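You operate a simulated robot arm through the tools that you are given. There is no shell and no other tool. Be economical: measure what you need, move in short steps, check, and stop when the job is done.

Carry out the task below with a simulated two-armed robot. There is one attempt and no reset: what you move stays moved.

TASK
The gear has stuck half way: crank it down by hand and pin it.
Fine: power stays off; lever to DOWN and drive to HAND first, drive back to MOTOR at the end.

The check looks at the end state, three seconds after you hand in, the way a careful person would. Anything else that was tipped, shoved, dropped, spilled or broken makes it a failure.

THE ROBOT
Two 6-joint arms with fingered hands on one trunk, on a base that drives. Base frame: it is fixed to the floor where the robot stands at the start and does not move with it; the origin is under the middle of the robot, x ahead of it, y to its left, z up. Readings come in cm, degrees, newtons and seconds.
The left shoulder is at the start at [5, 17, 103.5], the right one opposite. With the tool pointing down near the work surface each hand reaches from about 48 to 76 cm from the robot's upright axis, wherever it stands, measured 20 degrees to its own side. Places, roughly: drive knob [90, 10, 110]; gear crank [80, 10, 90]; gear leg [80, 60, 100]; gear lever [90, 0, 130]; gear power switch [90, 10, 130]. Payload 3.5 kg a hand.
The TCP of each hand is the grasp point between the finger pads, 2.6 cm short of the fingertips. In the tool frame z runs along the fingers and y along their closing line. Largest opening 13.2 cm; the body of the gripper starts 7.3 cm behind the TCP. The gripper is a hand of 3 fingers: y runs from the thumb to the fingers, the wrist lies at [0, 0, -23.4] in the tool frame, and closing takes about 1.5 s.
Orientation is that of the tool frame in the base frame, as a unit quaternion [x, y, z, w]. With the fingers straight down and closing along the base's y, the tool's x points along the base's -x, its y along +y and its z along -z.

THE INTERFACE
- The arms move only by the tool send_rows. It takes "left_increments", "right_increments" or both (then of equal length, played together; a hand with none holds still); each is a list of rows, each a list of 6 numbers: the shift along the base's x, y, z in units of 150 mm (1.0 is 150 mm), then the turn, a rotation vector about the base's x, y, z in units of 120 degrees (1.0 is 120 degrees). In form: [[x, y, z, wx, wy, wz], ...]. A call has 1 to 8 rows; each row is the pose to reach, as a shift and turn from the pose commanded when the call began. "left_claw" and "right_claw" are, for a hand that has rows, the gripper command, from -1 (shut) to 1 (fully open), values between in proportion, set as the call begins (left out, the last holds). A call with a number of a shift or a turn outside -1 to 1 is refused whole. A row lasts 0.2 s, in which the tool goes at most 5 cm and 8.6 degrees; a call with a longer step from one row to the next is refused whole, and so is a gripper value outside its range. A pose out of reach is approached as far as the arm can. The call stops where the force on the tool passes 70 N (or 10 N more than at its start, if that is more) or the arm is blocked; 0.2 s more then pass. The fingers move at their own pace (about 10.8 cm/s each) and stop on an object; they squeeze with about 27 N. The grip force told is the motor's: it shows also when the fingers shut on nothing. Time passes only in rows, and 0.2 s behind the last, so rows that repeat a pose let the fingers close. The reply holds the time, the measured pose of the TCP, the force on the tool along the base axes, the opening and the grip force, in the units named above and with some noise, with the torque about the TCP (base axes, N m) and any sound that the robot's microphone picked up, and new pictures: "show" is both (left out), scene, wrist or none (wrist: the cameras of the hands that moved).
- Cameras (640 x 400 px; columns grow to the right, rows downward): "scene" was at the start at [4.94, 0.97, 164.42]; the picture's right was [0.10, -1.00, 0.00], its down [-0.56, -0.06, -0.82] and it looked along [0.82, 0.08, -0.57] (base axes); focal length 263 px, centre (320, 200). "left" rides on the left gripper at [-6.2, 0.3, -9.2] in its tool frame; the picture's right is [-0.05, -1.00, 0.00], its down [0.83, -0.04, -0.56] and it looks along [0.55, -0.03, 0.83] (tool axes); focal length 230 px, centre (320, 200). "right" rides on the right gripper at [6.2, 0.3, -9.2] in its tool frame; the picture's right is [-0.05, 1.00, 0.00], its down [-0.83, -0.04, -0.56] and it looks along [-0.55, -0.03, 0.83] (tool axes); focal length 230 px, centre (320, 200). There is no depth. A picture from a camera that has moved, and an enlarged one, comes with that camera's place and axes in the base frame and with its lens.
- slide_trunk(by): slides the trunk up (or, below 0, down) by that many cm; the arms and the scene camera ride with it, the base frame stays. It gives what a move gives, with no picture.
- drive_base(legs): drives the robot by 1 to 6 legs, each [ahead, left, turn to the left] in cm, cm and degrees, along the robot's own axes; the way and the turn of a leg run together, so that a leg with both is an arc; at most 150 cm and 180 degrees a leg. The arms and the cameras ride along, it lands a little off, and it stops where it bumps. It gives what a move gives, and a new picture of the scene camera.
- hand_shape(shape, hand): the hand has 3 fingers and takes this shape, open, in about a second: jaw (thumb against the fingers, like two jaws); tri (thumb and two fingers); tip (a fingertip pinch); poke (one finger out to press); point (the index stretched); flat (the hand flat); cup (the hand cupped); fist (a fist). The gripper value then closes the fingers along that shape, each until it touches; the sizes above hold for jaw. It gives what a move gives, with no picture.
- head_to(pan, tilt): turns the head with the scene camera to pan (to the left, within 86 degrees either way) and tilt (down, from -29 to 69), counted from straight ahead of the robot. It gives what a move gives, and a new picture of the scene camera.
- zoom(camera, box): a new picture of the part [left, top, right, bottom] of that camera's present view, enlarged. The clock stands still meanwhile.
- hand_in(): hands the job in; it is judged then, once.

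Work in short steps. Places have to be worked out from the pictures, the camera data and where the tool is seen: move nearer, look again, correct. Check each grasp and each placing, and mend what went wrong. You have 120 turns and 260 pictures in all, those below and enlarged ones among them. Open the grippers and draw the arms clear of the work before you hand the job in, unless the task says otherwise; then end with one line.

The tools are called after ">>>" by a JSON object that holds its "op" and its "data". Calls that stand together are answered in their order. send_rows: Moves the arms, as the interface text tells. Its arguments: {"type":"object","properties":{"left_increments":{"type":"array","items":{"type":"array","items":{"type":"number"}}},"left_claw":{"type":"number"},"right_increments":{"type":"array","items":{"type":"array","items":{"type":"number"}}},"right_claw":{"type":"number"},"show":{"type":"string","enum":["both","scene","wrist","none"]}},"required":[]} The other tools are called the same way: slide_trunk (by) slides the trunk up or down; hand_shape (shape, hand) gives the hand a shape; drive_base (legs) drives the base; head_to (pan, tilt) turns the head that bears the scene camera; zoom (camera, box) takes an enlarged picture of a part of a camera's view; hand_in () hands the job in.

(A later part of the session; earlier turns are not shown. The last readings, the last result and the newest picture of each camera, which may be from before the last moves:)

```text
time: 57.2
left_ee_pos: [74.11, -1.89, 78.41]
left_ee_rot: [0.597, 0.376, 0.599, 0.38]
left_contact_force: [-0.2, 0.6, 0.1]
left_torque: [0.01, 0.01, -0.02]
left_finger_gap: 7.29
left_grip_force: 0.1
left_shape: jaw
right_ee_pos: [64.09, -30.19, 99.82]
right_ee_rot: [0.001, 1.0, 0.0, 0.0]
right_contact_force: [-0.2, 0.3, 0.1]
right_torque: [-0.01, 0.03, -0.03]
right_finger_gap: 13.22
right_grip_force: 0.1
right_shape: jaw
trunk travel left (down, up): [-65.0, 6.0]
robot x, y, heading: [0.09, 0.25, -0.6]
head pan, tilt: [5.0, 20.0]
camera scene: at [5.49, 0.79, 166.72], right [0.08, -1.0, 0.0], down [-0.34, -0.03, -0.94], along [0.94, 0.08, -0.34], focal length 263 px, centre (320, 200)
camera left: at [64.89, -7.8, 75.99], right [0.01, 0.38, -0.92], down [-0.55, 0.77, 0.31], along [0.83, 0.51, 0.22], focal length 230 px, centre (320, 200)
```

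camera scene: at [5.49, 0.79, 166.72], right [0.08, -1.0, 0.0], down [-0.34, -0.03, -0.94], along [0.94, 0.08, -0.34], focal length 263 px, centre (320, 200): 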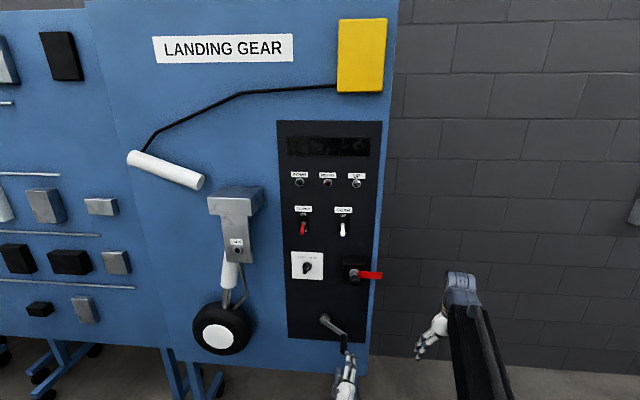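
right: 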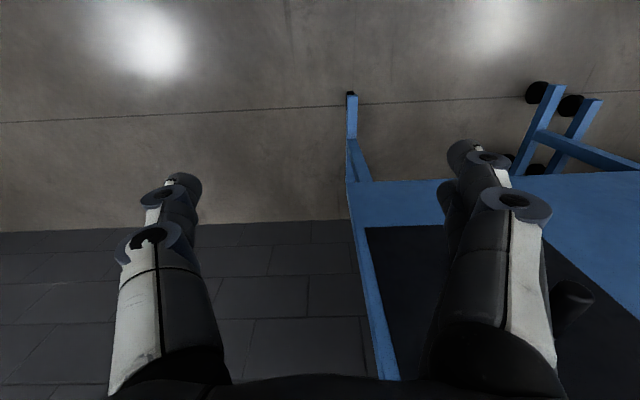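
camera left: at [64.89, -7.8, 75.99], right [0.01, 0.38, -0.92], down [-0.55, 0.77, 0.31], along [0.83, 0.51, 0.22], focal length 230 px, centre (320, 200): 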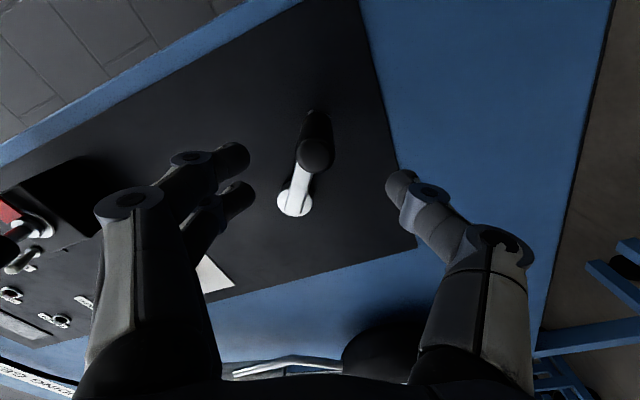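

Handle end at ≈[81.5, -1.5, 79.1]. I align, advance to x 83 and close.

>>> {"op": "send_rows", "data": {"left_increments": [[0.1, 0.025, 0.04, 0, 0, 0], [0.3, 0.025, 0.04, 0, 0, 0], [0.45, 0.025, 0.04, 0, 0, 0], [0.59, 0.025, 0.04, 0, 0, 0], [0.59, 0.025, 0.04, 0, 0, 0]], "show": "none"}}

>>> {"op": "send_rows", "data": {"left_increments": [[0, 0, 0, 0, 0, 0], [0, 0, 0, 0, 0, 0], [0, 0, 0, 0, 0, 0], [0, 0, 0, 0, 0, 0], [0, 0, 0, 0, 0, 0], [0, 0, 0, 0, 0, 0]], "left_claw": -1, "show": "wrist"}}

```text
time: 58.4
left_ee_pos: [83.1, -1.66, 79.01]
left_ee_rot: [0.597, 0.375, 0.599, 0.381]
left_contact_force: [-0.3, 0.6, -0.3]
left_torque: [0.01, 0.0, -0.01]
left_finger_gap: 7.31
left_grip_force: 0.0
left_shape: jaw
right_ee_pos: [63.99, -30.15, 99.76]
right_ee_rot: [0.002, 1.0, 0.0, 0.0]
right_contact_force: [0.2, -0.6, -0.2]
right_torque: [-0.01, -0.02, 0.01]
right_finger_gap: 13.2
right_grip_force: 0.2
right_shape: jaw
trunk travel left (down, up): [-65.0, 6.0]
robot x, y, heading: [0.17, -0.14, -0.2]
head pan, tilt: [5.0, 20.0]
```

```text
time: 59.8
left_ee_pos: [83.19, -1.65, 78.85]
left_ee_rot: [0.596, 0.376, 0.598, 0.382]
left_contact_force: [4.1, 3.1, 1.2]
left_torque: [0.0, -0.02, 0.03]
left_finger_gap: 1.56
left_grip_force: 26.5
left_shape: jaw
right_ee_pos: [64.09, -30.2, 99.94]
right_ee_rot: [0.001, 1.0, 0.0, 0.0]
right_contact_force: [0.1, 0.2, -0.4]
right_torque: [0.0, 0.01, 0.0]
right_finger_gap: 13.2
right_grip_force: 0.0
right_shape: jaw
trunk travel left (down, up): [-65.0, 6.0]
robot x, y, heading: [0.17, 0.4, -0.4]
head pan, tilt: [5.0, 20.0]
camera left: at [73.9, -7.37, 76.55], right [0.01, 0.38, -0.92], down [-0.55, 0.77, 0.31], along [0.83, 0.51, 0.22], focal length 230 px, centre (320, 200)
```

left: 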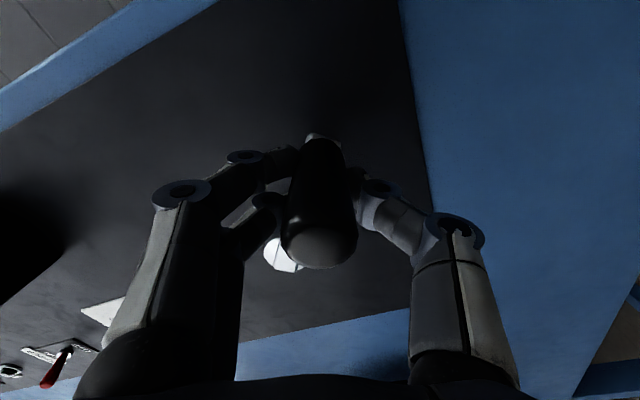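

Good grip. I crank 40° more with roll and check the leg.

>>> {"op": "send_rows", "data": {"left_increments": [[0, 0.06, -0.066, 0.0667, 0, 0], [0, 0.128, -0.124, 0.1333, 0, 0], [0, 0.204, -0.171, 0.2, 0, 0], [0, 0.285, -0.207, 0.2667, 0, 0], [0, 0.371, -0.231, 0.3333, 0, 0]], "show": "scene"}}

>>> {"op": "zoom", "data": {"camera": "scene", "box": [170, 180, 402, 360]}}

```text
time: 61.0
left_ee_pos: [83.1, 3.87, 75.56]
left_ee_rot: [0.69, 0.148, 0.692, 0.153]
left_contact_force: [9.2, 0.9, 10.6]
left_torque: [-0.07, -0.22, -0.05]
left_finger_gap: 1.5
left_grip_force: 27.1
left_shape: jaw
right_ee_pos: [64.11, -30.14, 99.96]
right_ee_rot: [0.001, 1.0, 0.0, 0.0]
right_contact_force: [0.4, 0.8, -0.6]
right_torque: [0.03, -0.03, 0.03]
right_finger_gap: 13.19
right_grip_force: 0.0
right_shape: jaw
trunk travel left (down, up): [-65.0, 6.0]
robot x, y, heading: [0.14, 0.01, -0.3]
head pan, tilt: [5.0, 20.0]
camera scene: at [5.48, 0.8, 166.73], right [0.08, -1.0, 0.0], down [-0.34, -0.03, -0.94], along [0.94, 0.08, -0.34], focal length 263 px, centre (320, 200)
```

scene: 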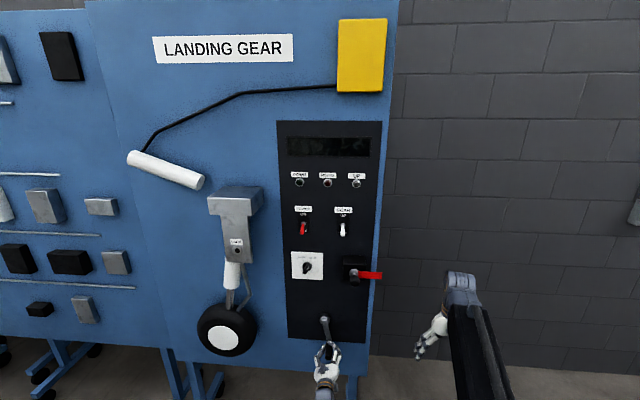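

```text
2.22 times, centred on (286, 270) of scene
camera zoom: at [5.48, 0.8, 166.73], right [0.08, -1.0, 0.0], down [-0.34, -0.03, -0.94], along [0.94, 0.08, -0.34], focal length 585 px, centre (396, 44)
```

zoom: 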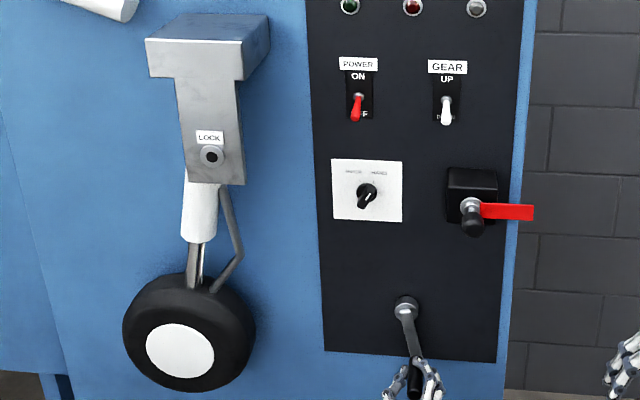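

About 7° of leg travel left. Continue 56°.

>>> {"op": "send_rows", "data": {"left_increments": [[0, 0.088, -0.01, 0.0667, 0, 0], [0, 0.177, -0.008, 0.1333, 0, 0], [0, 0.266, 0.007, 0.2, 0, 0], [0, 0.351, 0.033, 0.2667, 0, 0], [0, 0.433, 0.067, 0.3333, 0, 0], [0, 0.508, 0.112, 0.4, 0, 0]], "show": "scene"}}

>>> {"op": "zoom", "data": {"camera": "scene", "box": [170, 180, 402, 360]}}

```text
time: 62.4
left_ee_pos: [83.05, 11.21, 77.25]
left_ee_rot: [0.693, -0.149, 0.691, -0.142]
left_contact_force: [14.4, -9.5, 11.2]
left_torque: [-0.22, -0.22, -0.29]
left_finger_gap: 1.46
left_grip_force: 26.6
left_shape: jaw
right_ee_pos: [64.01, -30.3, 99.98]
right_ee_rot: [0.002, 1.0, -0.001, -0.001]
right_contact_force: [0.0, 1.0, -0.3]
right_torque: [0.03, -0.02, 0.01]
right_finger_gap: 13.18
right_grip_force: 0.0
right_shape: jaw
trunk travel left (down, up): [-65.0, 6.0]
robot x, y, heading: [0.03, 0.11, -0.1]
head pan, tilt: [5.0, 20.0]
camera scene: at [5.49, 0.67, 166.73], right [0.08, -1.0, 0.0], down [-0.34, -0.03, -0.94], along [0.94, 0.08, -0.34], focal length 263 px, centre (320, 200)
```

scene: 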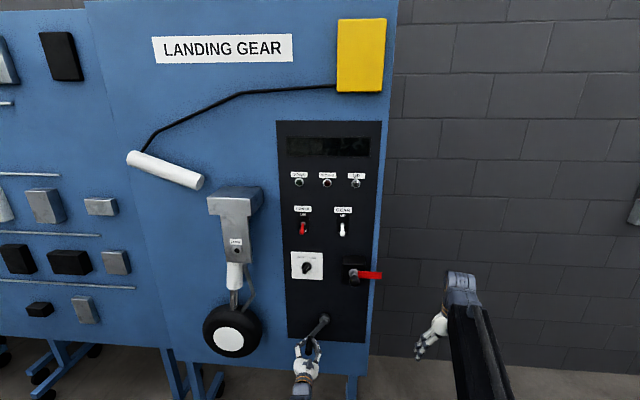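

```text
2.22 times, centred on (286, 270) of scene
camera zoom: at [5.49, 0.67, 166.73], right [0.08, -1.0, 0.0], down [-0.34, -0.03, -0.94], along [0.94, 0.08, -0.34], focal length 585 px, centre (396, 44)
```

zoom: 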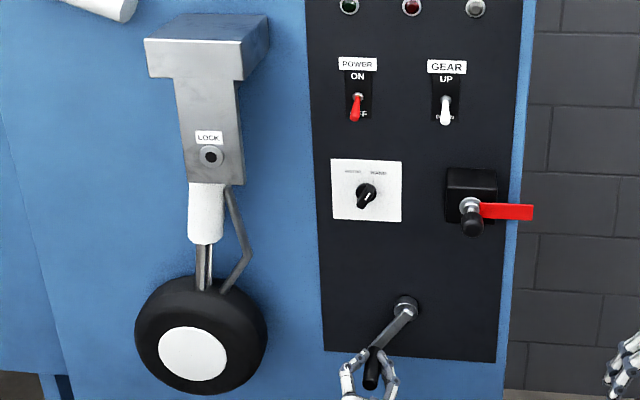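

Close. I regrip: open, pull straight back (no sideways motion).

>>> {"op": "send_rows", "data": {"left_increments": [[0, 0, 0, 0, 0, 0], [0, 0, 0, 0, 0, 0], [0, 0, 0, 0, 0, 0], [-0.15, 0, 0, 0, 0, 0], [-0.35, 0, 0, 0, 0, 0], [-0.58, 0, 0, 0, 0, 0]], "left_claw": 0.1, "show": "wrist"}}

```text
time: 63.8
left_ee_pos: [74.18, 11.37, 77.23]
left_ee_rot: [0.693, -0.146, 0.691, -0.14]
left_contact_force: [-0.1, -0.2, 0.0]
left_torque: [0.01, 0.01, -0.04]
left_finger_gap: 7.19
left_grip_force: 0.1
left_shape: jaw
right_ee_pos: [64.03, -30.21, 99.84]
right_ee_rot: [0.002, 1.0, 0.001, 0.0]
right_contact_force: [0.6, -0.8, -0.5]
right_torque: [-0.03, 0.02, 0.03]
right_finger_gap: 13.2
right_grip_force: 0.0
right_shape: jaw
trunk travel left (down, up): [-65.0, 6.0]
robot x, y, heading: [0.14, -0.33, -0.0]
head pan, tilt: [5.0, 20.0]
camera left: at [65.04, 13.66, 71.52], right [0.01, 0.94, 0.35], down [-0.55, -0.29, 0.78], along [0.83, -0.2, 0.52], focal length 230 px, centre (320, 200)
```

left: 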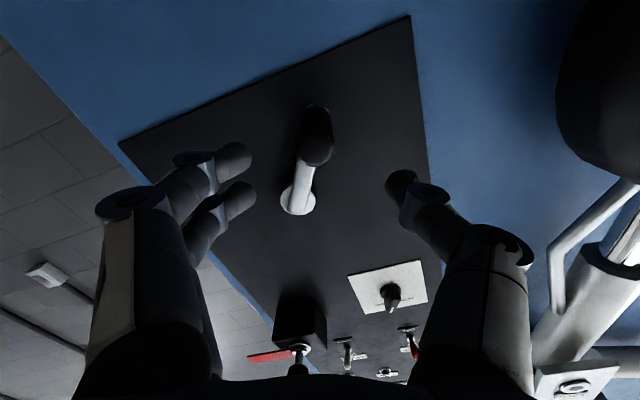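

The handle stayed put. I unroll the hand by 160° in place.

>>> {"op": "send_rows", "data": {"left_increments": [[0, 0, 0, -0.07, 0, 0], [0, 0, 0, -0.14, 0, 0], [0, 0, 0, -0.21, 0, 0], [0, 0, 0, -0.28, 0, 0], [0, 0, 0, -0.35, 0, 0], [0, 0, 0, -0.42, 0, 0], [0, 0, 0, -0.49, 0, 0], [0, 0, 0, -0.56, 0, 0]], "show": "none"}}

>>> {"op": "send_rows", "data": {"left_increments": [[0, 0, 0, -0.07, 0, 0], [0, 0, 0, -0.14, 0, 0], [0, 0, 0, -0.21, 0, 0], [0, 0, 0, -0.28, 0, 0], [0, 0, 0, -0.35, 0, 0], [0, 0, 0, -0.42, 0, 0], [0, 0, 0, -0.49, 0, 0], [0, 0, 0, -0.56, 0, 0]], "show": "none"}}

>>> {"op": "send_rows", "data": {"left_increments": [[0, 0, 0, -0.07, 0, 0], [0, 0, 0, -0.14, 0, 0], [0, 0, 0, -0.21, 0, 0], [0, 0, 0, -0.21, 0, 0]], "show": "wrist"}}

```text
time: 65.6
left_ee_pos: [74.4, 11.5, 77.13]
left_ee_rot: [0.655, 0.263, 0.656, 0.267]
left_contact_force: [-0.8, 0.7, 0.3]
left_torque: [0.0, -0.01, 0.01]
left_finger_gap: 7.2
left_grip_force: 0.1
left_shape: jaw
right_ee_pos: [64.09, -30.21, 99.95]
right_ee_rot: [0.002, 1.0, 0.0, 0.0]
right_contact_force: [0.2, 0.6, -0.1]
right_torque: [-0.01, 0.02, 0.01]
right_finger_gap: 13.17
right_grip_force: 0.0
right_shape: jaw
trunk travel left (down, up): [-65.0, 6.0]
robot x, y, heading: [0.3, -0.05, -0.1]
head pan, tilt: [5.0, 20.0]
```

```text
time: 67.4
left_ee_pos: [74.48, 11.4, 77.1]
left_ee_rot: [0.398, 0.581, 0.401, 0.586]
left_contact_force: [-0.7, -0.4, -0.7]
left_torque: [0.03, -0.01, 0.01]
left_finger_gap: 7.2
left_grip_force: 0.1
left_shape: jaw
right_ee_pos: [64.08, -30.22, 99.83]
right_ee_rot: [0.002, 1.0, 0.0, 0.0]
right_contact_force: [0.4, 0.7, -0.7]
right_torque: [0.02, 0.03, 0.01]
right_finger_gap: 13.18
right_grip_force: 0.1
right_shape: jaw
trunk travel left (down, up): [-65.0, 6.0]
robot x, y, heading: [0.02, 0.31, 0.1]
head pan, tilt: [5.0, 20.0]
```

```text
time: 68.4
left_ee_pos: [74.28, 11.45, 77.09]
left_ee_rot: [0.261, 0.655, 0.265, 0.658]
left_contact_force: [0.7, -0.6, -1.0]
left_torque: [0.03, 0.0, -0.03]
left_finger_gap: 7.22
left_grip_force: 0.1
left_shape: jaw
right_ee_pos: [64.07, -30.22, 99.86]
right_ee_rot: [0.002, 1.0, 0.0, 0.001]
right_contact_force: [-0.4, -1.1, -1.1]
right_torque: [-0.02, -0.01, -0.01]
right_finger_gap: 13.19
right_grip_force: 0.0
right_shape: jaw
trunk travel left (down, up): [-65.0, 6.0]
robot x, y, heading: [-0.13, -0.34, -0.5]
head pan, tilt: [5.0, 20.0]
camera left: at [65.14, 7.37, 81.79], right [0.01, -0.76, -0.65], down [-0.55, 0.54, -0.63], along [0.83, 0.37, -0.42], focal length 230 px, centre (320, 200)
```

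left: 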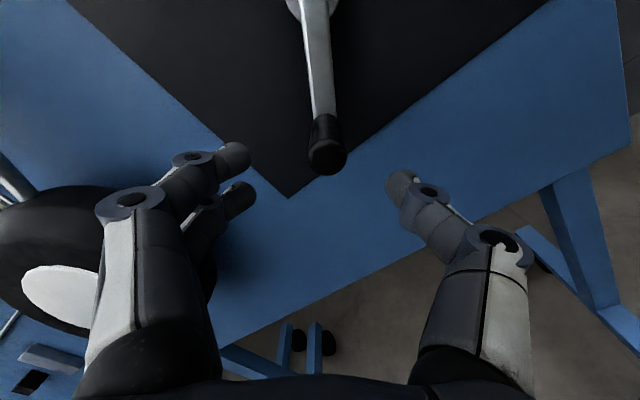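

Handle is between the fingers; advance and grip.

>>> {"op": "send_rows", "data": {"left_increments": [[0.15, -0.025, -0.02, 0, 0, 0], [0.35, -0.025, -0.02, 0, 0, 0], [0.5, -0.025, -0.02, 0, 0, 0], [0.58, -0.025, -0.02, 0, 0, 0], [0.58, -0.025, -0.02, 0, 0, 0]], "show": "none"}}

>>> {"op": "send_rows", "data": {"left_increments": [[0, 0, 0, 0, 0, 0], [0, 0, 0, 0, 0, 0], [0, 0, 0, 0, 0, 0], [0, 0, 0, 0, 0, 0], [0, 0, 0, 0, 0, 0], [0, 0, 0, 0, 0, 0]], "left_claw": -1, "show": "wrist"}}

```text
time: 69.6
left_ee_pos: [83.19, 11.2, 76.89]
left_ee_rot: [0.262, 0.655, 0.266, 0.657]
left_contact_force: [0.1, -0.1, 0.2]
left_torque: [-0.01, -0.01, 0.01]
left_finger_gap: 7.2
left_grip_force: 0.1
left_shape: jaw
right_ee_pos: [64.06, -30.19, 99.78]
right_ee_rot: [0.002, 1.0, 0.0, 0.0]
right_contact_force: [-0.3, -0.6, 0.3]
right_torque: [0.0, 0.01, 0.0]
right_finger_gap: 13.2
right_grip_force: 0.2
right_shape: jaw
trunk travel left (down, up): [-65.0, 6.0]
robot x, y, heading: [-0.18, 0.05, -0.1]
head pan, tilt: [5.0, 20.0]
```

```text
time: 71.0
left_ee_pos: [83.28, 11.07, 76.73]
left_ee_rot: [0.262, 0.655, 0.266, 0.657]
left_contact_force: [3.4, -1.0, 1.4]
left_torque: [-0.07, -0.02, 0.01]
left_finger_gap: 1.8
left_grip_force: 27.4
left_shape: jaw
right_ee_pos: [64.14, -30.15, 99.93]
right_ee_rot: [0.002, 1.0, 0.0, 0.0]
right_contact_force: [-0.3, -0.1, -0.1]
right_torque: [0.01, -0.01, 0.02]
right_finger_gap: 13.17
right_grip_force: 0.0
right_shape: jaw
trunk travel left (down, up): [-65.0, 6.0]
robot x, y, heading: [0.34, -0.07, -0.3]
head pan, tilt: [5.0, 20.0]
camera left: at [73.94, 7.0, 81.43], right [0.01, -0.76, -0.65], down [-0.55, 0.54, -0.63], along [0.83, 0.37, -0.41], focal length 230 px, centre (320, 200)
```

left: 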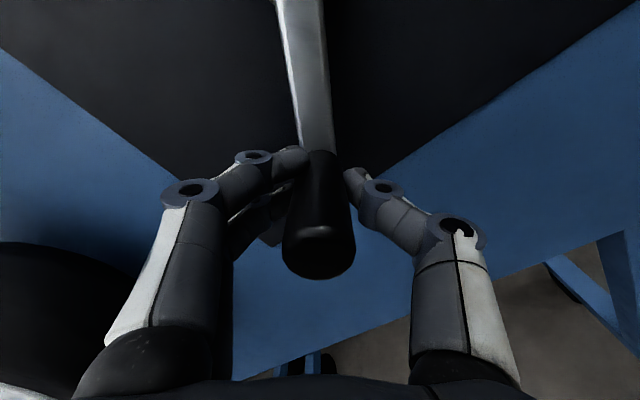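

Firm grip (1.8 cm). Crank 40° more, watching the force for the end stop.

>>> {"op": "send_rows", "data": {"left_increments": [[0, 0.072, 0.054, 0.0667, 0, 0], [0, 0.135, 0.116, 0.1333, 0, 0], [0, 0.19, 0.188, 0.2, 0, 0], [0, 0.233, 0.266, 0.2667, 0, 0], [0, 0.266, 0.349, 0.3333, 0, 0]], "show": "none"}}

>>> {"op": "zoom", "data": {"camera": "scene", "box": [170, 180, 402, 360]}}

```text
time: 72.2
left_ee_pos: [83.17, 14.95, 81.98]
left_ee_rot: [0.472, 0.523, 0.475, 0.528]
left_contact_force: [0.2, -7.5, 0.6]
left_torque: [-0.23, -0.03, -0.12]
left_finger_gap: 1.78
left_grip_force: 27.1
left_shape: jaw
right_ee_pos: [64.11, -30.25, 99.82]
right_ee_rot: [0.002, 1.0, 0.0, 0.0]
right_contact_force: [0.1, 0.0, -0.5]
right_torque: [-0.01, 0.02, 0.0]
right_finger_gap: 13.18
right_grip_force: 0.1
right_shape: jaw
trunk travel left (down, up): [-65.0, 6.0]
robot x, y, heading: [-0.01, -0.37, -0.2]
head pan, tilt: [5.0, 20.0]
```

```text
2.22 times, centred on (286, 270) of scene
camera zoom: at [5.49, 0.7, 166.72], right [0.08, -1.0, 0.0], down [-0.34, -0.03, -0.94], along [0.94, 0.08, -0.34], focal length 585 px, centre (396, 44)
```

zoom: 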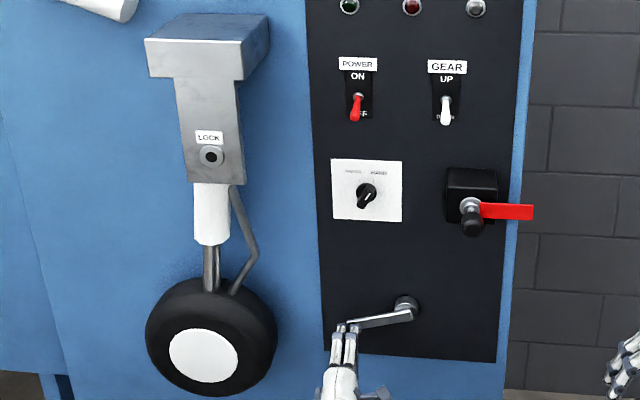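

About 5° of leg left (~65° of crank). Continue 48°.

>>> {"op": "send_rows", "data": {"left_increments": [[0, 0.021, 0.087, 0.0667, 0, 0], [0, 0.029, 0.176, 0.1333, 0, 0], [0, 0.025, 0.266, 0.2, 0, 0], [0, 0.008, 0.354, 0.2667, 0, 0], [0, -0.021, 0.438, 0.3333, 0, 0], [0, -0.061, 0.518, 0.4, 0, 0]], "show": "none"}}

>>> {"op": "zoom", "data": {"camera": "scene", "box": [170, 180, 402, 360]}}

```text
time: 73.6
left_ee_pos: [83.14, 14.33, 89.69]
left_ee_rot: [0.646, 0.286, 0.646, 0.29]
left_contact_force: [6.5, -3.6, -4.5]
left_torque: [-0.24, 0.05, -0.08]
left_finger_gap: 1.8
left_grip_force: 26.5
left_shape: jaw
right_ee_pos: [64.17, -30.19, 99.86]
right_ee_rot: [0.002, 1.0, 0.0, 0.001]
right_contact_force: [-0.2, 0.0, 0.2]
right_torque: [-0.02, -0.02, 0.03]
right_finger_gap: 13.17
right_grip_force: 0.0
right_shape: jaw
trunk travel left (down, up): [-65.0, 6.0]
robot x, y, heading: [0.48, -0.04, -0.4]
head pan, tilt: [5.0, 20.0]
```

```text
2.22 times, centred on (286, 270) of scene
camera zoom: at [5.62, 0.77, 166.72], right [0.08, -1.0, 0.0], down [-0.34, -0.03, -0.94], along [0.94, 0.08, -0.34], focal length 585 px, centre (396, 44)
```

zoom: 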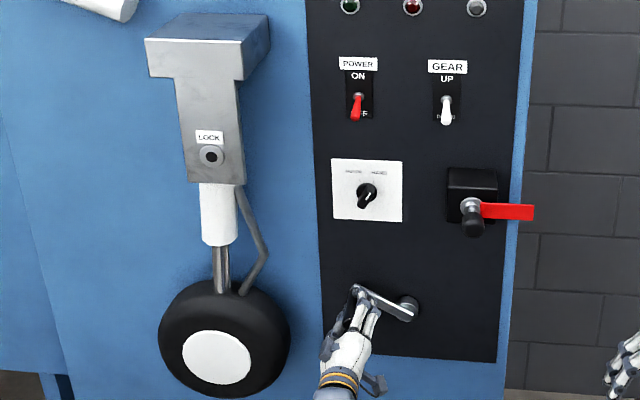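

Continuing 64°, watching for the end stop.

>>> {"op": "send_rows", "data": {"left_increments": [[0, -0.051, 0.074, 0.0667, 0, 0], [0, -0.112, 0.139, 0.1333, 0, 0], [0, -0.181, 0.196, 0.2, 0, 0], [0, -0.258, 0.242, 0.2667, 0, 0], [0, -0.34, 0.278, 0.3333, 0, 0], [0, -0.426, 0.301, 0.4, 0, 0], [0, -0.515, 0.312, 0.4667, 0, 0], [0, -0.604, 0.311, 0.5333, 0, 0]], "show": "none"}}

>>> {"op": "zoom", "data": {"camera": "scene", "box": [170, 180, 402, 360]}}

```text
time: 75.4
left_ee_pos: [83.0, 5.14, 94.69]
left_ee_rot: [0.7, -0.101, 0.7, -0.096]
left_contact_force: [11.3, -0.7, 14.6]
left_torque: [-0.03, -0.26, -0.02]
left_finger_gap: 1.74
left_grip_force: 27.2
left_shape: jaw
right_ee_pos: [64.09, -30.31, 99.88]
right_ee_rot: [0.001, 1.0, 0.0, 0.0]
right_contact_force: [0.1, -0.4, 1.4]
right_torque: [0.0, 0.02, 0.0]
right_finger_gap: 13.17
right_grip_force: 0.0
right_shape: jaw
trunk travel left (down, up): [-65.0, 6.0]
robot x, y, heading: [0.22, -0.15, -0.2]
head pan, tilt: [5.0, 20.0]
```

```text
2.22 times, centred on (286, 270) of scene
camera zoom: at [5.46, 0.76, 166.73], right [0.08, -1.0, 0.0], down [-0.34, -0.03, -0.94], along [0.94, 0.08, -0.34], focal length 585 px, centre (396, 44)
```

zoom: 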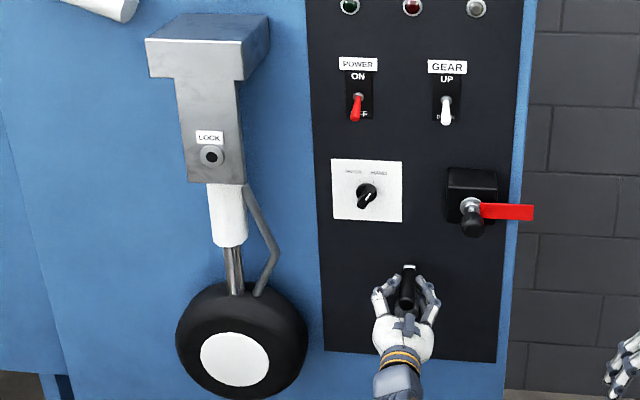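

Nearly vertical; 20° more in small steps.

>>> {"op": "send_rows", "data": {"left_increments": [[0, -0.089, -0.014, 0.0667, 0, 0], [0, -0.174, -0.039, 0.1333, 0, 0], [0, -0.22, -0.06, 0.17, 0, 0], [0, -0.22, -0.06, 0.17, 0, 0]], "show": "none"}}

>>> {"op": "zoom", "data": {"camera": "scene", "box": [190, 190, 290, 360]}}

>>> {"op": "zoom", "data": {"camera": "scene", "box": [220, 230, 260, 260]}}

```text
time: 76.4
left_ee_pos: [82.93, 1.58, 93.58]
left_ee_rot: [0.673, -0.223, 0.672, -0.216]
left_contact_force: [12.8, -6.2, 15.9]
left_torque: [0.08, -0.24, -0.14]
left_finger_gap: 1.64
left_grip_force: 26.8
left_shape: jaw
right_ee_pos: [63.97, -30.27, 99.91]
right_ee_rot: [0.001, 1.0, 0.0, 0.0]
right_contact_force: [1.1, 0.2, -0.5]
right_torque: [0.0, 0.04, -0.01]
right_finger_gap: 13.19
right_grip_force: 0.1
right_shape: jaw
trunk travel left (down, up): [-65.0, 6.0]
robot x, y, heading: [0.19, -0.44, -0.4]
head pan, tilt: [5.0, 20.0]
```

```text
2.35 times, centred on (240, 275) of scene
camera zoom: at [5.47, 0.69, 166.72], right [0.08, -1.0, 0.0], down [-0.34, -0.03, -0.94], along [0.94, 0.08, -0.34], focal length 620 px, centre (508, 24)
```

zoom: 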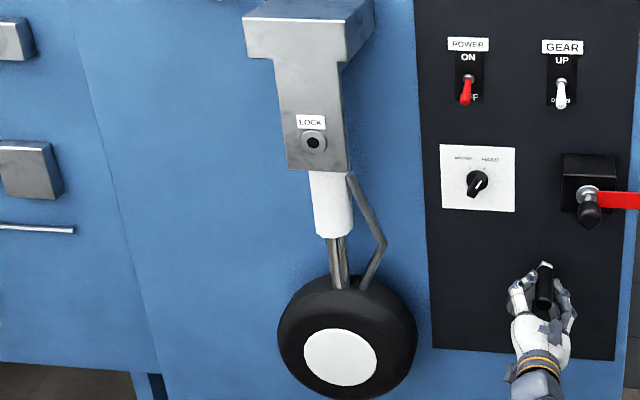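

```text
13.33 times, centred on (240, 245) of scene
camera zoom: at [5.47, 0.69, 166.72], right [0.08, -1.0, 0.0], down [-0.34, -0.03, -0.94], along [0.94, 0.08, -0.34], focal length 3510 px, centre (1387, -400)
```

zoom: 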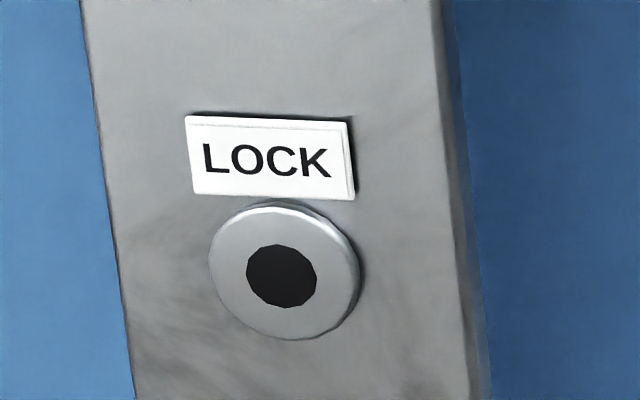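

No stop yet; about 2° left. The wrist nears its roll limit, so I regrip again: straight back, unroll 180°.

>>> {"op": "send_rows", "data": {"left_increments": [[0, 0, 0, 0, 0, 0], [0, 0, 0, 0, 0, 0], [0, 0, 0, 0, 0, 0], [-0.15, 0, 0, 0, 0, 0], [-0.35, 0, 0, 0, 0, 0], [-0.6, 0, 0, 0, 0, 0]], "left_claw": 0.1, "show": "none"}}

>>> {"op": "send_rows", "data": {"left_increments": [[0, 0, 0, -0.07, 0, 0], [0, 0, 0, -0.14, 0, 0], [0, 0, 0, -0.21, 0, 0], [0, 0, 0, -0.28, 0, 0], [0, 0, 0, -0.35, 0, 0], [0, 0, 0, -0.42, 0, 0], [0, 0, 0, -0.49, 0, 0], [0, 0, 0, -0.56, 0, 0]], "show": "none"}}

>>> {"op": "send_rows", "data": {"left_increments": [[0, 0, 0, -0.07, 0, 0], [0, 0, 0, -0.14, 0, 0], [0, 0, 0, -0.21, 0, 0], [0, 0, 0, -0.28, 0, 0], [0, 0, 0, -0.35, 0, 0], [0, 0, 0, -0.42, 0, 0], [0, 0, 0, -0.49, 0, 0], [0, 0, 0, -0.56, 0, 0]], "show": "none"}}

>>> {"op": "send_rows", "data": {"left_increments": [[0, 0, 0, -0.07, 0, 0], [0, 0, 0, -0.14, 0, 0], [0, 0, 0, -0.21, 0, 0], [0, 0, 0, -0.28, 0, 0], [0, 0, 0, -0.35, 0, 0], [0, 0, 0, -0.35, 0, 0]]}}

```text
time: 77.8
left_ee_pos: [73.8, 2.15, 93.56]
left_ee_rot: [0.674, -0.223, 0.67, -0.217]
left_contact_force: [0.1, 0.0, -0.6]
left_torque: [-0.01, 0.0, 0.01]
left_finger_gap: 7.2
left_grip_force: 0.1
left_shape: jaw
right_ee_pos: [64.1, -30.16, 99.93]
right_ee_rot: [0.002, 1.0, 0.0, 0.0]
right_contact_force: [0.4, -0.3, -0.1]
right_torque: [0.04, -0.02, 0.02]
right_finger_gap: 13.19
right_grip_force: 0.0
right_shape: jaw
trunk travel left (down, up): [-65.0, 6.0]
robot x, y, heading: [0.24, 0.24, -0.3]
head pan, tilt: [5.0, 20.0]
```

```text
time: 79.6
left_ee_pos: [74.05, 1.84, 93.58]
left_ee_rot: [0.68, 0.189, 0.681, 0.192]
left_contact_force: [-0.4, 0.3, 1.7]
left_torque: [0.0, 0.01, -0.01]
left_finger_gap: 7.2
left_grip_force: 0.0
left_shape: jaw
right_ee_pos: [64.07, -30.18, 99.81]
right_ee_rot: [0.002, 1.0, 0.0, 0.001]
right_contact_force: [0.7, -0.2, 0.1]
right_torque: [0.0, 0.0, -0.04]
right_finger_gap: 13.18
right_grip_force: 0.0
right_shape: jaw
trunk travel left (down, up): [-65.0, 6.0]
robot x, y, heading: [-0.28, -0.21, -0.2]
head pan, tilt: [5.0, 20.0]
```

```text
time: 81.4
left_ee_pos: [74.04, 1.74, 93.68]
left_ee_rot: [0.461, 0.533, 0.464, 0.537]
left_contact_force: [0.0, 0.3, -0.1]
left_torque: [-0.01, -0.01, -0.03]
left_finger_gap: 7.21
left_grip_force: 0.1
left_shape: jaw
right_ee_pos: [64.18, -30.15, 99.86]
right_ee_rot: [0.002, 1.0, 0.001, 0.0]
right_contact_force: [-0.4, -0.5, -0.3]
right_torque: [0.02, -0.03, 0.01]
right_finger_gap: 13.2
right_grip_force: 0.1
right_shape: jaw
trunk travel left (down, up): [-65.0, 6.0]
robot x, y, heading: [0.33, -0.16, -0.2]
head pan, tilt: [5.0, 20.0]
```

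```text
time: 82.8
left_ee_pos: [74.04, 1.77, 93.57]
left_ee_rot: [0.237, 0.664, 0.242, 0.667]
left_contact_force: [0.6, -1.0, 0.1]
left_torque: [0.0, 0.0, -0.02]
left_finger_gap: 7.21
left_grip_force: 0.1
left_shape: jaw
right_ee_pos: [64.03, -30.26, 99.93]
right_ee_rot: [0.001, 1.0, -0.001, 0.0]
right_contact_force: [-0.3, 0.4, -0.2]
right_torque: [-0.01, 0.01, -0.02]
right_finger_gap: 13.19
right_grip_force: 0.1
right_shape: jaw
trunk travel left (down, up): [-65.0, 6.0]
robot x, y, heading: [0.33, -0.15, -0.2]
head pan, tilt: [5.0, 20.0]
camera scene: at [5.5, 0.79, 166.72], right [0.08, -1.0, 0.0], down [-0.34, -0.03, -0.94], along [0.94, 0.08, -0.34], focal length 263 px, centre (320, 200)
camera left: at [64.8, -2.02, 98.54], right [0.01, -0.8, -0.6], down [-0.55, 0.49, -0.67], along [0.83, 0.34, -0.44], focal length 230 px, centre (320, 200)
```

scene: 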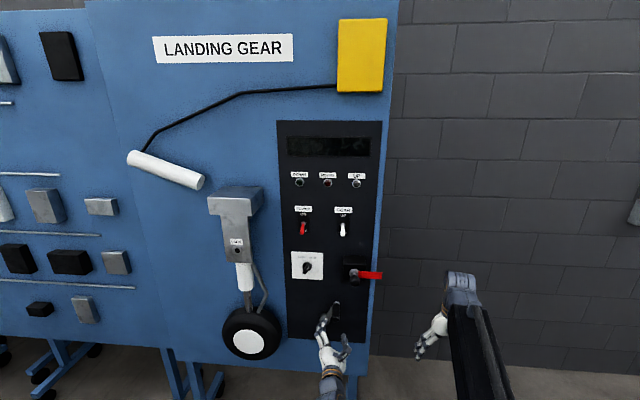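
left: 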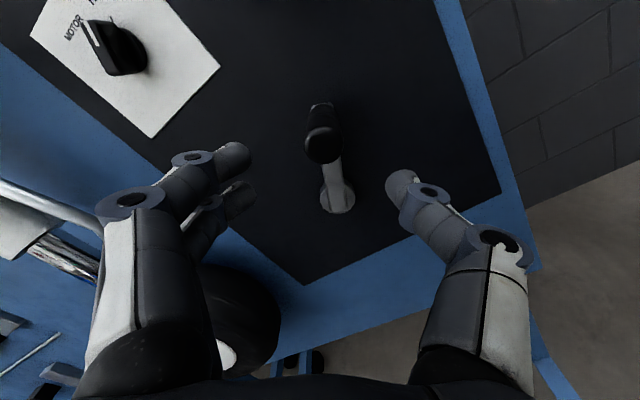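

Handle still in place. I align slightly and regrip.

>>> {"op": "send_rows", "data": {"left_increments": [[0.15, -0.02, 0.025, 0, 0, 0], [0.35, -0.02, 0.025, 0, 0, 0], [0.5, -0.02, 0.025, 0, 0, 0], [0.6, -0.02, 0.025, 0, 0, 0], [0.6, -0.02, 0.025, 0, 0, 0]], "show": "none"}}

>>> {"op": "send_rows", "data": {"left_increments": [[0, 0, 0, 0, 0, 0], [0, 0, 0, 0, 0, 0], [0, 0, 0, 0, 0, 0], [0, 0, 0, 0, 0, 0], [0, 0, 0, 0, 0, 0], [0, 0, 0, 0, 0, 0]], "left_claw": -1, "show": "wrist"}}

```text
time: 84.0
left_ee_pos: [83.02, 1.42, 94.03]
left_ee_rot: [0.238, 0.663, 0.244, 0.666]
left_contact_force: [0.3, 0.1, 0.0]
left_torque: [0.02, -0.01, -0.03]
left_finger_gap: 7.2
left_grip_force: 0.0
left_shape: jaw
right_ee_pos: [63.99, -30.12, 99.82]
right_ee_rot: [0.002, 1.0, 0.0, 0.0]
right_contact_force: [-0.2, 1.2, -0.6]
right_torque: [0.03, 0.01, 0.02]
right_finger_gap: 13.2
right_grip_force: 0.1
right_shape: jaw
trunk travel left (down, up): [-65.0, 6.0]
robot x, y, heading: [-0.01, -0.34, -0.3]
head pan, tilt: [5.0, 20.0]
```

```text
time: 85.4
left_ee_pos: [83.02, 1.4, 93.91]
left_ee_rot: [0.238, 0.664, 0.243, 0.666]
left_contact_force: [2.3, -1.1, 0.6]
left_torque: [-0.04, 0.0, 0.01]
left_finger_gap: 1.83
left_grip_force: 27.0
left_shape: jaw
right_ee_pos: [64.06, -30.12, 99.85]
right_ee_rot: [0.001, 1.0, 0.0, 0.0]
right_contact_force: [1.0, 0.1, 0.1]
right_torque: [0.03, -0.04, 0.0]
right_finger_gap: 13.18
right_grip_force: 0.1
right_shape: jaw
trunk travel left (down, up): [-65.0, 6.0]
robot x, y, heading: [0.16, -0.33, -0.3]
head pan, tilt: [5.0, 20.0]
camera left: at [73.85, -2.36, 98.89], right [0.01, -0.8, -0.6], down [-0.55, 0.5, -0.67], along [0.83, 0.34, -0.44], focal length 230 px, centre (320, 200)
```

left: 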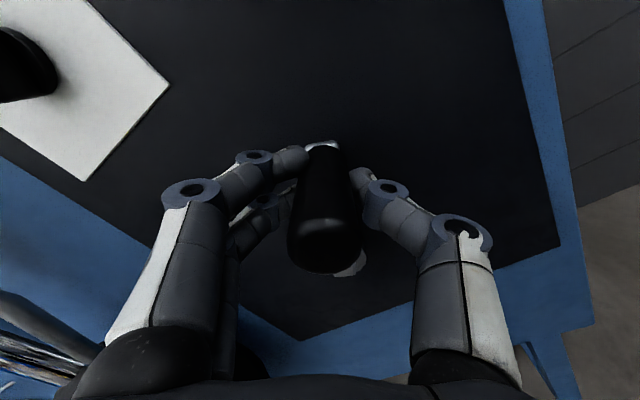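

Firm grip. Crank 24° and check.

>>> {"op": "send_rows", "data": {"left_increments": [[0, -0.082, -0.047, 0.0667, 0, 0], [0, -0.156, -0.104, 0.1333, 0, 0], [0, -0.221, -0.172, 0.2, 0, 0], [0, -0.221, -0.172, 0.2, 0, 0]], "show": "none"}}

>>> {"op": "zoom", "data": {"camera": "scene", "box": [190, 190, 290, 360]}}

```text
time: 86.4
left_ee_pos: [83.03, -1.84, 91.48]
left_ee_rot: [0.373, 0.598, 0.375, 0.603]
left_contact_force: [3.0, -5.6, 3.1]
left_torque: [-0.02, -0.06, -0.1]
left_finger_gap: 1.77
left_grip_force: 26.9
left_shape: jaw
right_ee_pos: [64.1, -30.12, 99.78]
right_ee_rot: [0.001, 1.0, 0.0, 0.0]
right_contact_force: [0.9, 0.1, 0.2]
right_torque: [0.01, -0.04, 0.01]
right_finger_gap: 13.19
right_grip_force: 0.1
right_shape: jaw
trunk travel left (down, up): [-65.0, 6.0]
robot x, y, heading: [0.33, -0.4, -0.1]
head pan, tilt: [5.0, 20.0]
```

```text
2.35 times, centred on (240, 275) of scene
camera zoom: at [5.5, 0.71, 166.72], right [0.08, -1.0, 0.0], down [-0.34, -0.03, -0.94], along [0.94, 0.08, -0.34], focal length 620 px, centre (508, 24)
```

zoom: 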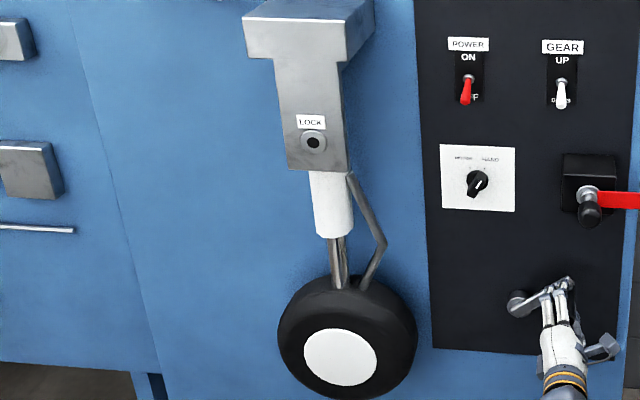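

The leg no longer moves: it has reached its bottom stop, while the crank runs on idly. I release the crank and back out, rolling to 90° for the pin.

>>> {"op": "send_rows", "data": {"left_increments": [[0, 0, 0, 0, 0, 0], [0, 0, 0, 0, 0, 0], [0, 0, 0, 0, 0, 0], [-0.15, 0, 0, 0, 0, 0], [-0.35, 0, 0, 0, 0, 0], [-0.6, 0, 0, 0, 0, 0], [-0.7, 0, 0, 0, 0, 0]], "left_claw": 0.3, "show": "none"}}

>>> {"op": "send_rows", "data": {"left_increments": [[0, 0, 0.1, 0.07, 0, 0], [0, 0, 0.3, 0.14, 0, 0], [0, -0.05, 0.55, 0.22, 0, 0], [0, -0.1, 0.8, 0.22, 0, 0], [0, -0.15, 1.0, 0.22, 0, 0], [0, -0.18, 1.0, 0.22, 0, 0]]}}

>>> {"op": "zoom", "data": {"camera": "scene", "box": [190, 190, 290, 360]}}

```text
time: 88.0
left_ee_pos: [72.67, -1.97, 91.4]
left_ee_rot: [0.372, 0.599, 0.375, 0.602]
left_contact_force: [-0.6, 0.6, 0.2]
left_torque: [0.04, 0.01, -0.01]
left_finger_gap: 8.56
left_grip_force: 0.1
left_shape: jaw
right_ee_pos: [64.02, -30.21, 99.83]
right_ee_rot: [0.002, 1.0, 0.0, -0.001]
right_contact_force: [-0.4, 0.0, -1.0]
right_torque: [-0.03, 0.0, 0.01]
right_finger_gap: 13.17
right_grip_force: 0.1
right_shape: jaw
trunk travel left (down, up): [-65.0, 6.0]
robot x, y, heading: [-0.03, -0.04, -0.3]
head pan, tilt: [5.0, 20.0]
```

```text
refused: row 3 steps farther than a row can; nothing moved
```

```text
2.35 times, centred on (240, 275) of scene
camera zoom: at [5.49, 0.79, 166.72], right [0.08, -1.0, 0.0], down [-0.34, -0.03, -0.94], along [0.94, 0.08, -0.34], focal length 620 px, centre (508, 24)
```

zoom: 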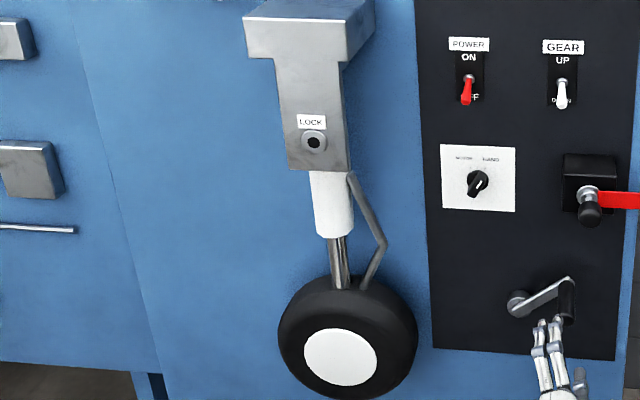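

The leg stays down. I drive back 8 cm to get arm room for the pin, then raise the hand.

>>> {"op": "drive_base", "data": {"legs": [[-8, 0, 0]]}}

>>> {"op": "send_rows", "data": {"left_increments": [[0, 0, 0.1, 0.07, 0, 0], [0, 0, 0.3, 0.14, 0, 0], [0, -0.05, 0.55, 0.2, 0, 0], [0, -0.1, 0.8, 0.22, 0, 0], [0.1, -0.15, 1.0, 0.22, 0, 0], [0.1, -0.18, 1.0, 0.22, 0, 0]]}}

```text
time: 89.0
left_ee_pos: [64.72, -1.88, 91.46]
left_ee_rot: [0.371, 0.599, 0.376, 0.602]
left_contact_force: [0.2, 0.0, 0.3]
left_torque: [0.0, -0.02, 0.01]
left_finger_gap: 8.56
left_grip_force: 0.2
left_shape: jaw
right_ee_pos: [56.01, -30.21, 99.95]
right_ee_rot: [0.002, 1.0, 0.001, 0.001]
right_contact_force: [0.3, 0.0, 0.2]
right_torque: [0.02, -0.04, -0.01]
right_finger_gap: 13.18
right_grip_force: 0.0
right_shape: jaw
trunk travel left (down, up): [-65.0, 6.0]
robot x, y, heading: [-7.98, -0.13, -0.1]
head pan, tilt: [5.0, 20.0]
camera scene: at [-2.55, 0.82, 166.73], right [0.08, -1.0, 0.0], down [-0.34, -0.03, -0.94], along [0.94, 0.08, -0.34], focal length 263 px, centre (320, 200)
```

scene: 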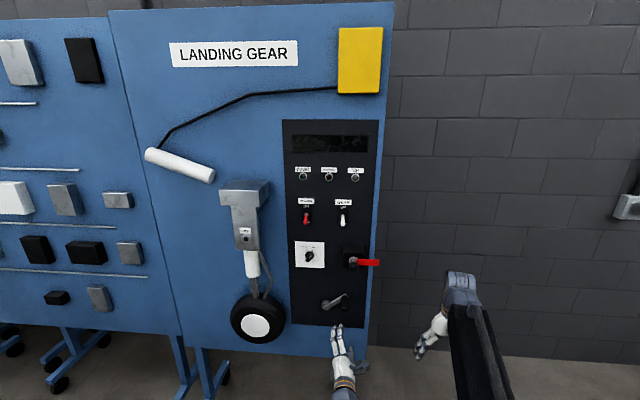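

```text
time: 90.4
left_ee_pos: [66.34, -4.54, 106.38]
left_ee_rot: [0.5, 0.497, 0.502, 0.502]
left_contact_force: [0.2, -0.3, -0.1]
left_torque: [0.0, -0.01, 0.0]
left_finger_gap: 8.54
left_grip_force: 0.1
left_shape: jaw
right_ee_pos: [56.19, -30.11, 99.82]
right_ee_rot: [0.003, 1.0, 0.0, 0.0]
right_contact_force: [0.1, 0.1, 1.0]
right_torque: [0.01, -0.01, -0.02]
right_finger_gap: 13.18
right_grip_force: 0.1
right_shape: jaw
trunk travel left (down, up): [-65.0, 6.0]
robot x, y, heading: [-7.57, 0.0, -0.3]
head pan, tilt: [5.0, 20.0]
camera scene: at [-2.39, 0.82, 166.72], right [0.08, -1.0, 0.0], down [-0.34, -0.03, -0.94], along [0.94, 0.08, -0.34], focal length 263 px, centre (320, 200)
camera left: at [57.11, -10.74, 106.62], right [0.01, -0.05, -1.0], down [-0.55, 0.83, -0.04], along [0.83, 0.55, -0.02], focal length 230 px, centre (320, 200)
```

scene: 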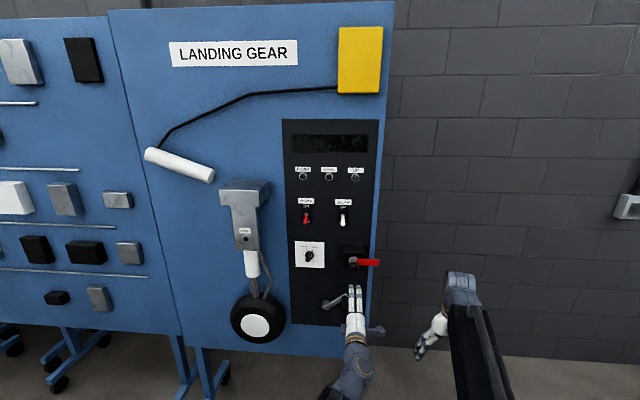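
left: 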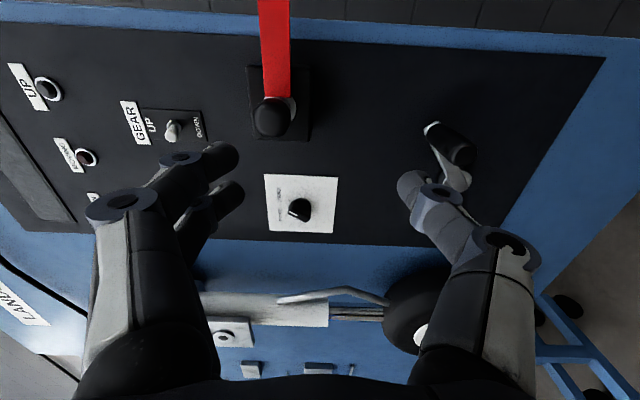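

Pin knob end confirmed at ≈[79.7, -4.9, 111.3]. I align to it and approach part way.

>>> {"op": "send_rows", "data": {"left_increments": [[0, -0.02, 0.15, 0, 0, 0], [0, -0.02, 0.33, 0, 0, 0], [0.2, -0.02, 0.33, 0, 0, 0], [0.4, -0.02, 0.33, 0, 0, 0], [0.6, -0.02, 0.33, 0, 0, 0], [0.6, -0.02, 0.33, 0, 0, 0]], "show": "wrist"}}

>>> {"op": "zoom", "data": {"camera": "left", "box": [200, 50, 440, 200]}}

```text
time: 91.8
left_ee_pos: [75.44, -4.87, 111.4]
left_ee_rot: [0.5, 0.498, 0.502, 0.501]
left_contact_force: [0.3, 0.3, 0.4]
left_torque: [0.02, 0.0, -0.03]
left_finger_gap: 8.55
left_grip_force: 0.2
left_shape: jaw
right_ee_pos: [56.2, -30.25, 99.74]
right_ee_rot: [0.002, 1.0, -0.001, 0.0]
right_contact_force: [-0.5, -0.1, 0.0]
right_torque: [-0.02, -0.03, 0.02]
right_finger_gap: 13.18
right_grip_force: 0.0
right_shape: jaw
trunk travel left (down, up): [-65.0, 6.0]
robot x, y, heading: [-7.64, -0.55, -0.1]
head pan, tilt: [5.0, 20.0]
camera left: at [66.22, -11.08, 111.6], right [0.01, -0.05, -1.0], down [-0.55, 0.83, -0.04], along [0.83, 0.55, -0.02], focal length 230 px, centre (320, 200)
```

left: 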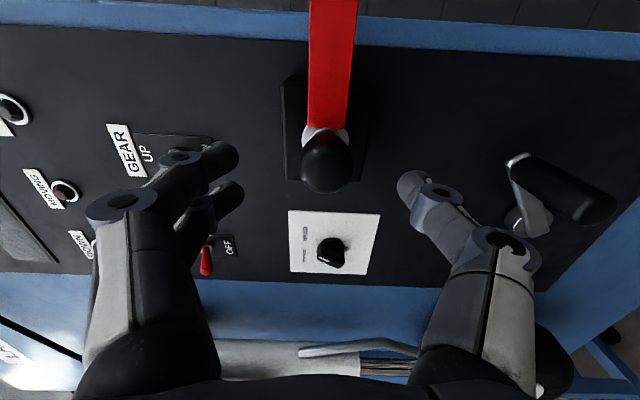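

```text
2.67 times, centred on (320, 125) of left
camera zoom: at [66.22, -11.08, 111.6], right [0.01, -0.05, -1.0], down [-0.55, 0.83, -0.04], along [0.83, 0.55, -0.02], focal length 614 px, centre (320, 400)
```

zoom: 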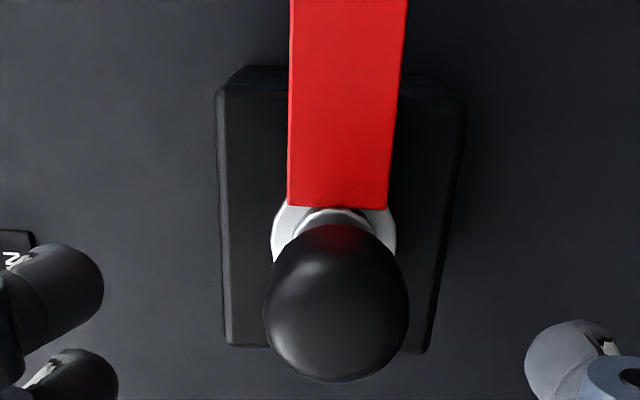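

Knob end ≈[80.3, -4.5, 111.1]. I advance to TCP x≈81.

>>> {"op": "send_rows", "data": {"left_increments": [[0.15, 0.025, -0.015, 0, 0, 0], [0.3, 0.025, -0.015, 0, 0, 0], [0.37, 0.025, -0.015, 0, 0, 0], [0.37, 0.025, -0.015, 0, 0, 0]], "show": "wrist"}}

```text
time: 92.8
left_ee_pos: [81.04, -4.52, 111.03]
left_ee_rot: [0.5, 0.496, 0.502, 0.502]
left_contact_force: [0.0, -1.2, 0.7]
left_torque: [-0.03, -0.01, 0.01]
left_finger_gap: 8.54
left_grip_force: 0.2
left_shape: jaw
right_ee_pos: [56.18, -30.22, 99.91]
right_ee_rot: [0.002, 1.0, 0.0, 0.001]
right_contact_force: [-0.2, -0.4, 0.3]
right_torque: [0.01, 0.0, 0.0]
right_finger_gap: 13.18
right_grip_force: 0.1
right_shape: jaw
trunk travel left (down, up): [-65.0, 6.0]
robot x, y, heading: [-7.92, -0.23, -0.3]
head pan, tilt: [5.0, 20.0]
camera left: at [71.75, -10.78, 111.3], right [0.01, -0.05, -1.0], down [-0.55, 0.83, -0.04], along [0.83, 0.55, -0.02], focal length 230 px, centre (320, 200)
```

left: 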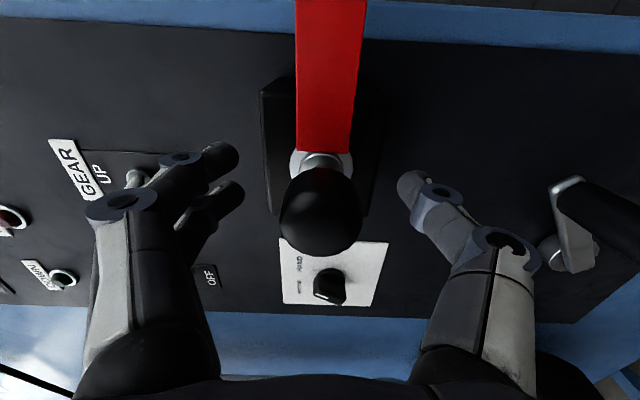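

Knob is between thumb and fingers. Close the grip.

>>> {"op": "send_rows", "data": {"left_increments": [[0, 0, 0, 0, 0, 0], [0, 0, 0, 0, 0, 0], [0, 0, 0, 0, 0, 0], [0, 0, 0, 0, 0, 0], [0, 0, 0, 0, 0, 0], [0, 0, 0, 0, 0, 0]], "left_claw": -1, "show": "wrist"}}

```text
time: 94.2
left_ee_pos: [81.01, -4.49, 110.98]
left_ee_rot: [0.499, 0.498, 0.502, 0.502]
left_contact_force: [-0.3, 5.8, -1.3]
left_torque: [-0.07, -0.15, 0.22]
left_finger_gap: 1.22
left_grip_force: 27.1
left_shape: jaw
right_ee_pos: [56.29, -30.15, 99.8]
right_ee_rot: [0.001, 1.0, 0.001, 0.0]
right_contact_force: [-0.5, 0.2, 0.0]
right_torque: [0.02, -0.02, 0.01]
right_finger_gap: 13.18
right_grip_force: 0.1
right_shape: jaw
trunk travel left (down, up): [-65.0, 6.0]
robot x, y, heading: [-7.86, 0.11, -0.1]
head pan, tilt: [5.0, 20.0]
camera left: at [71.77, -10.68, 111.27], right [0.01, -0.05, -1.0], down [-0.55, 0.83, -0.05], along [0.83, 0.55, -0.02], focal length 230 px, centre (320, 200)
```

left: 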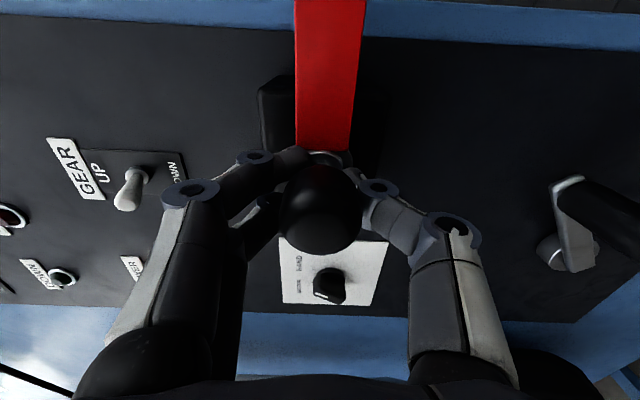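

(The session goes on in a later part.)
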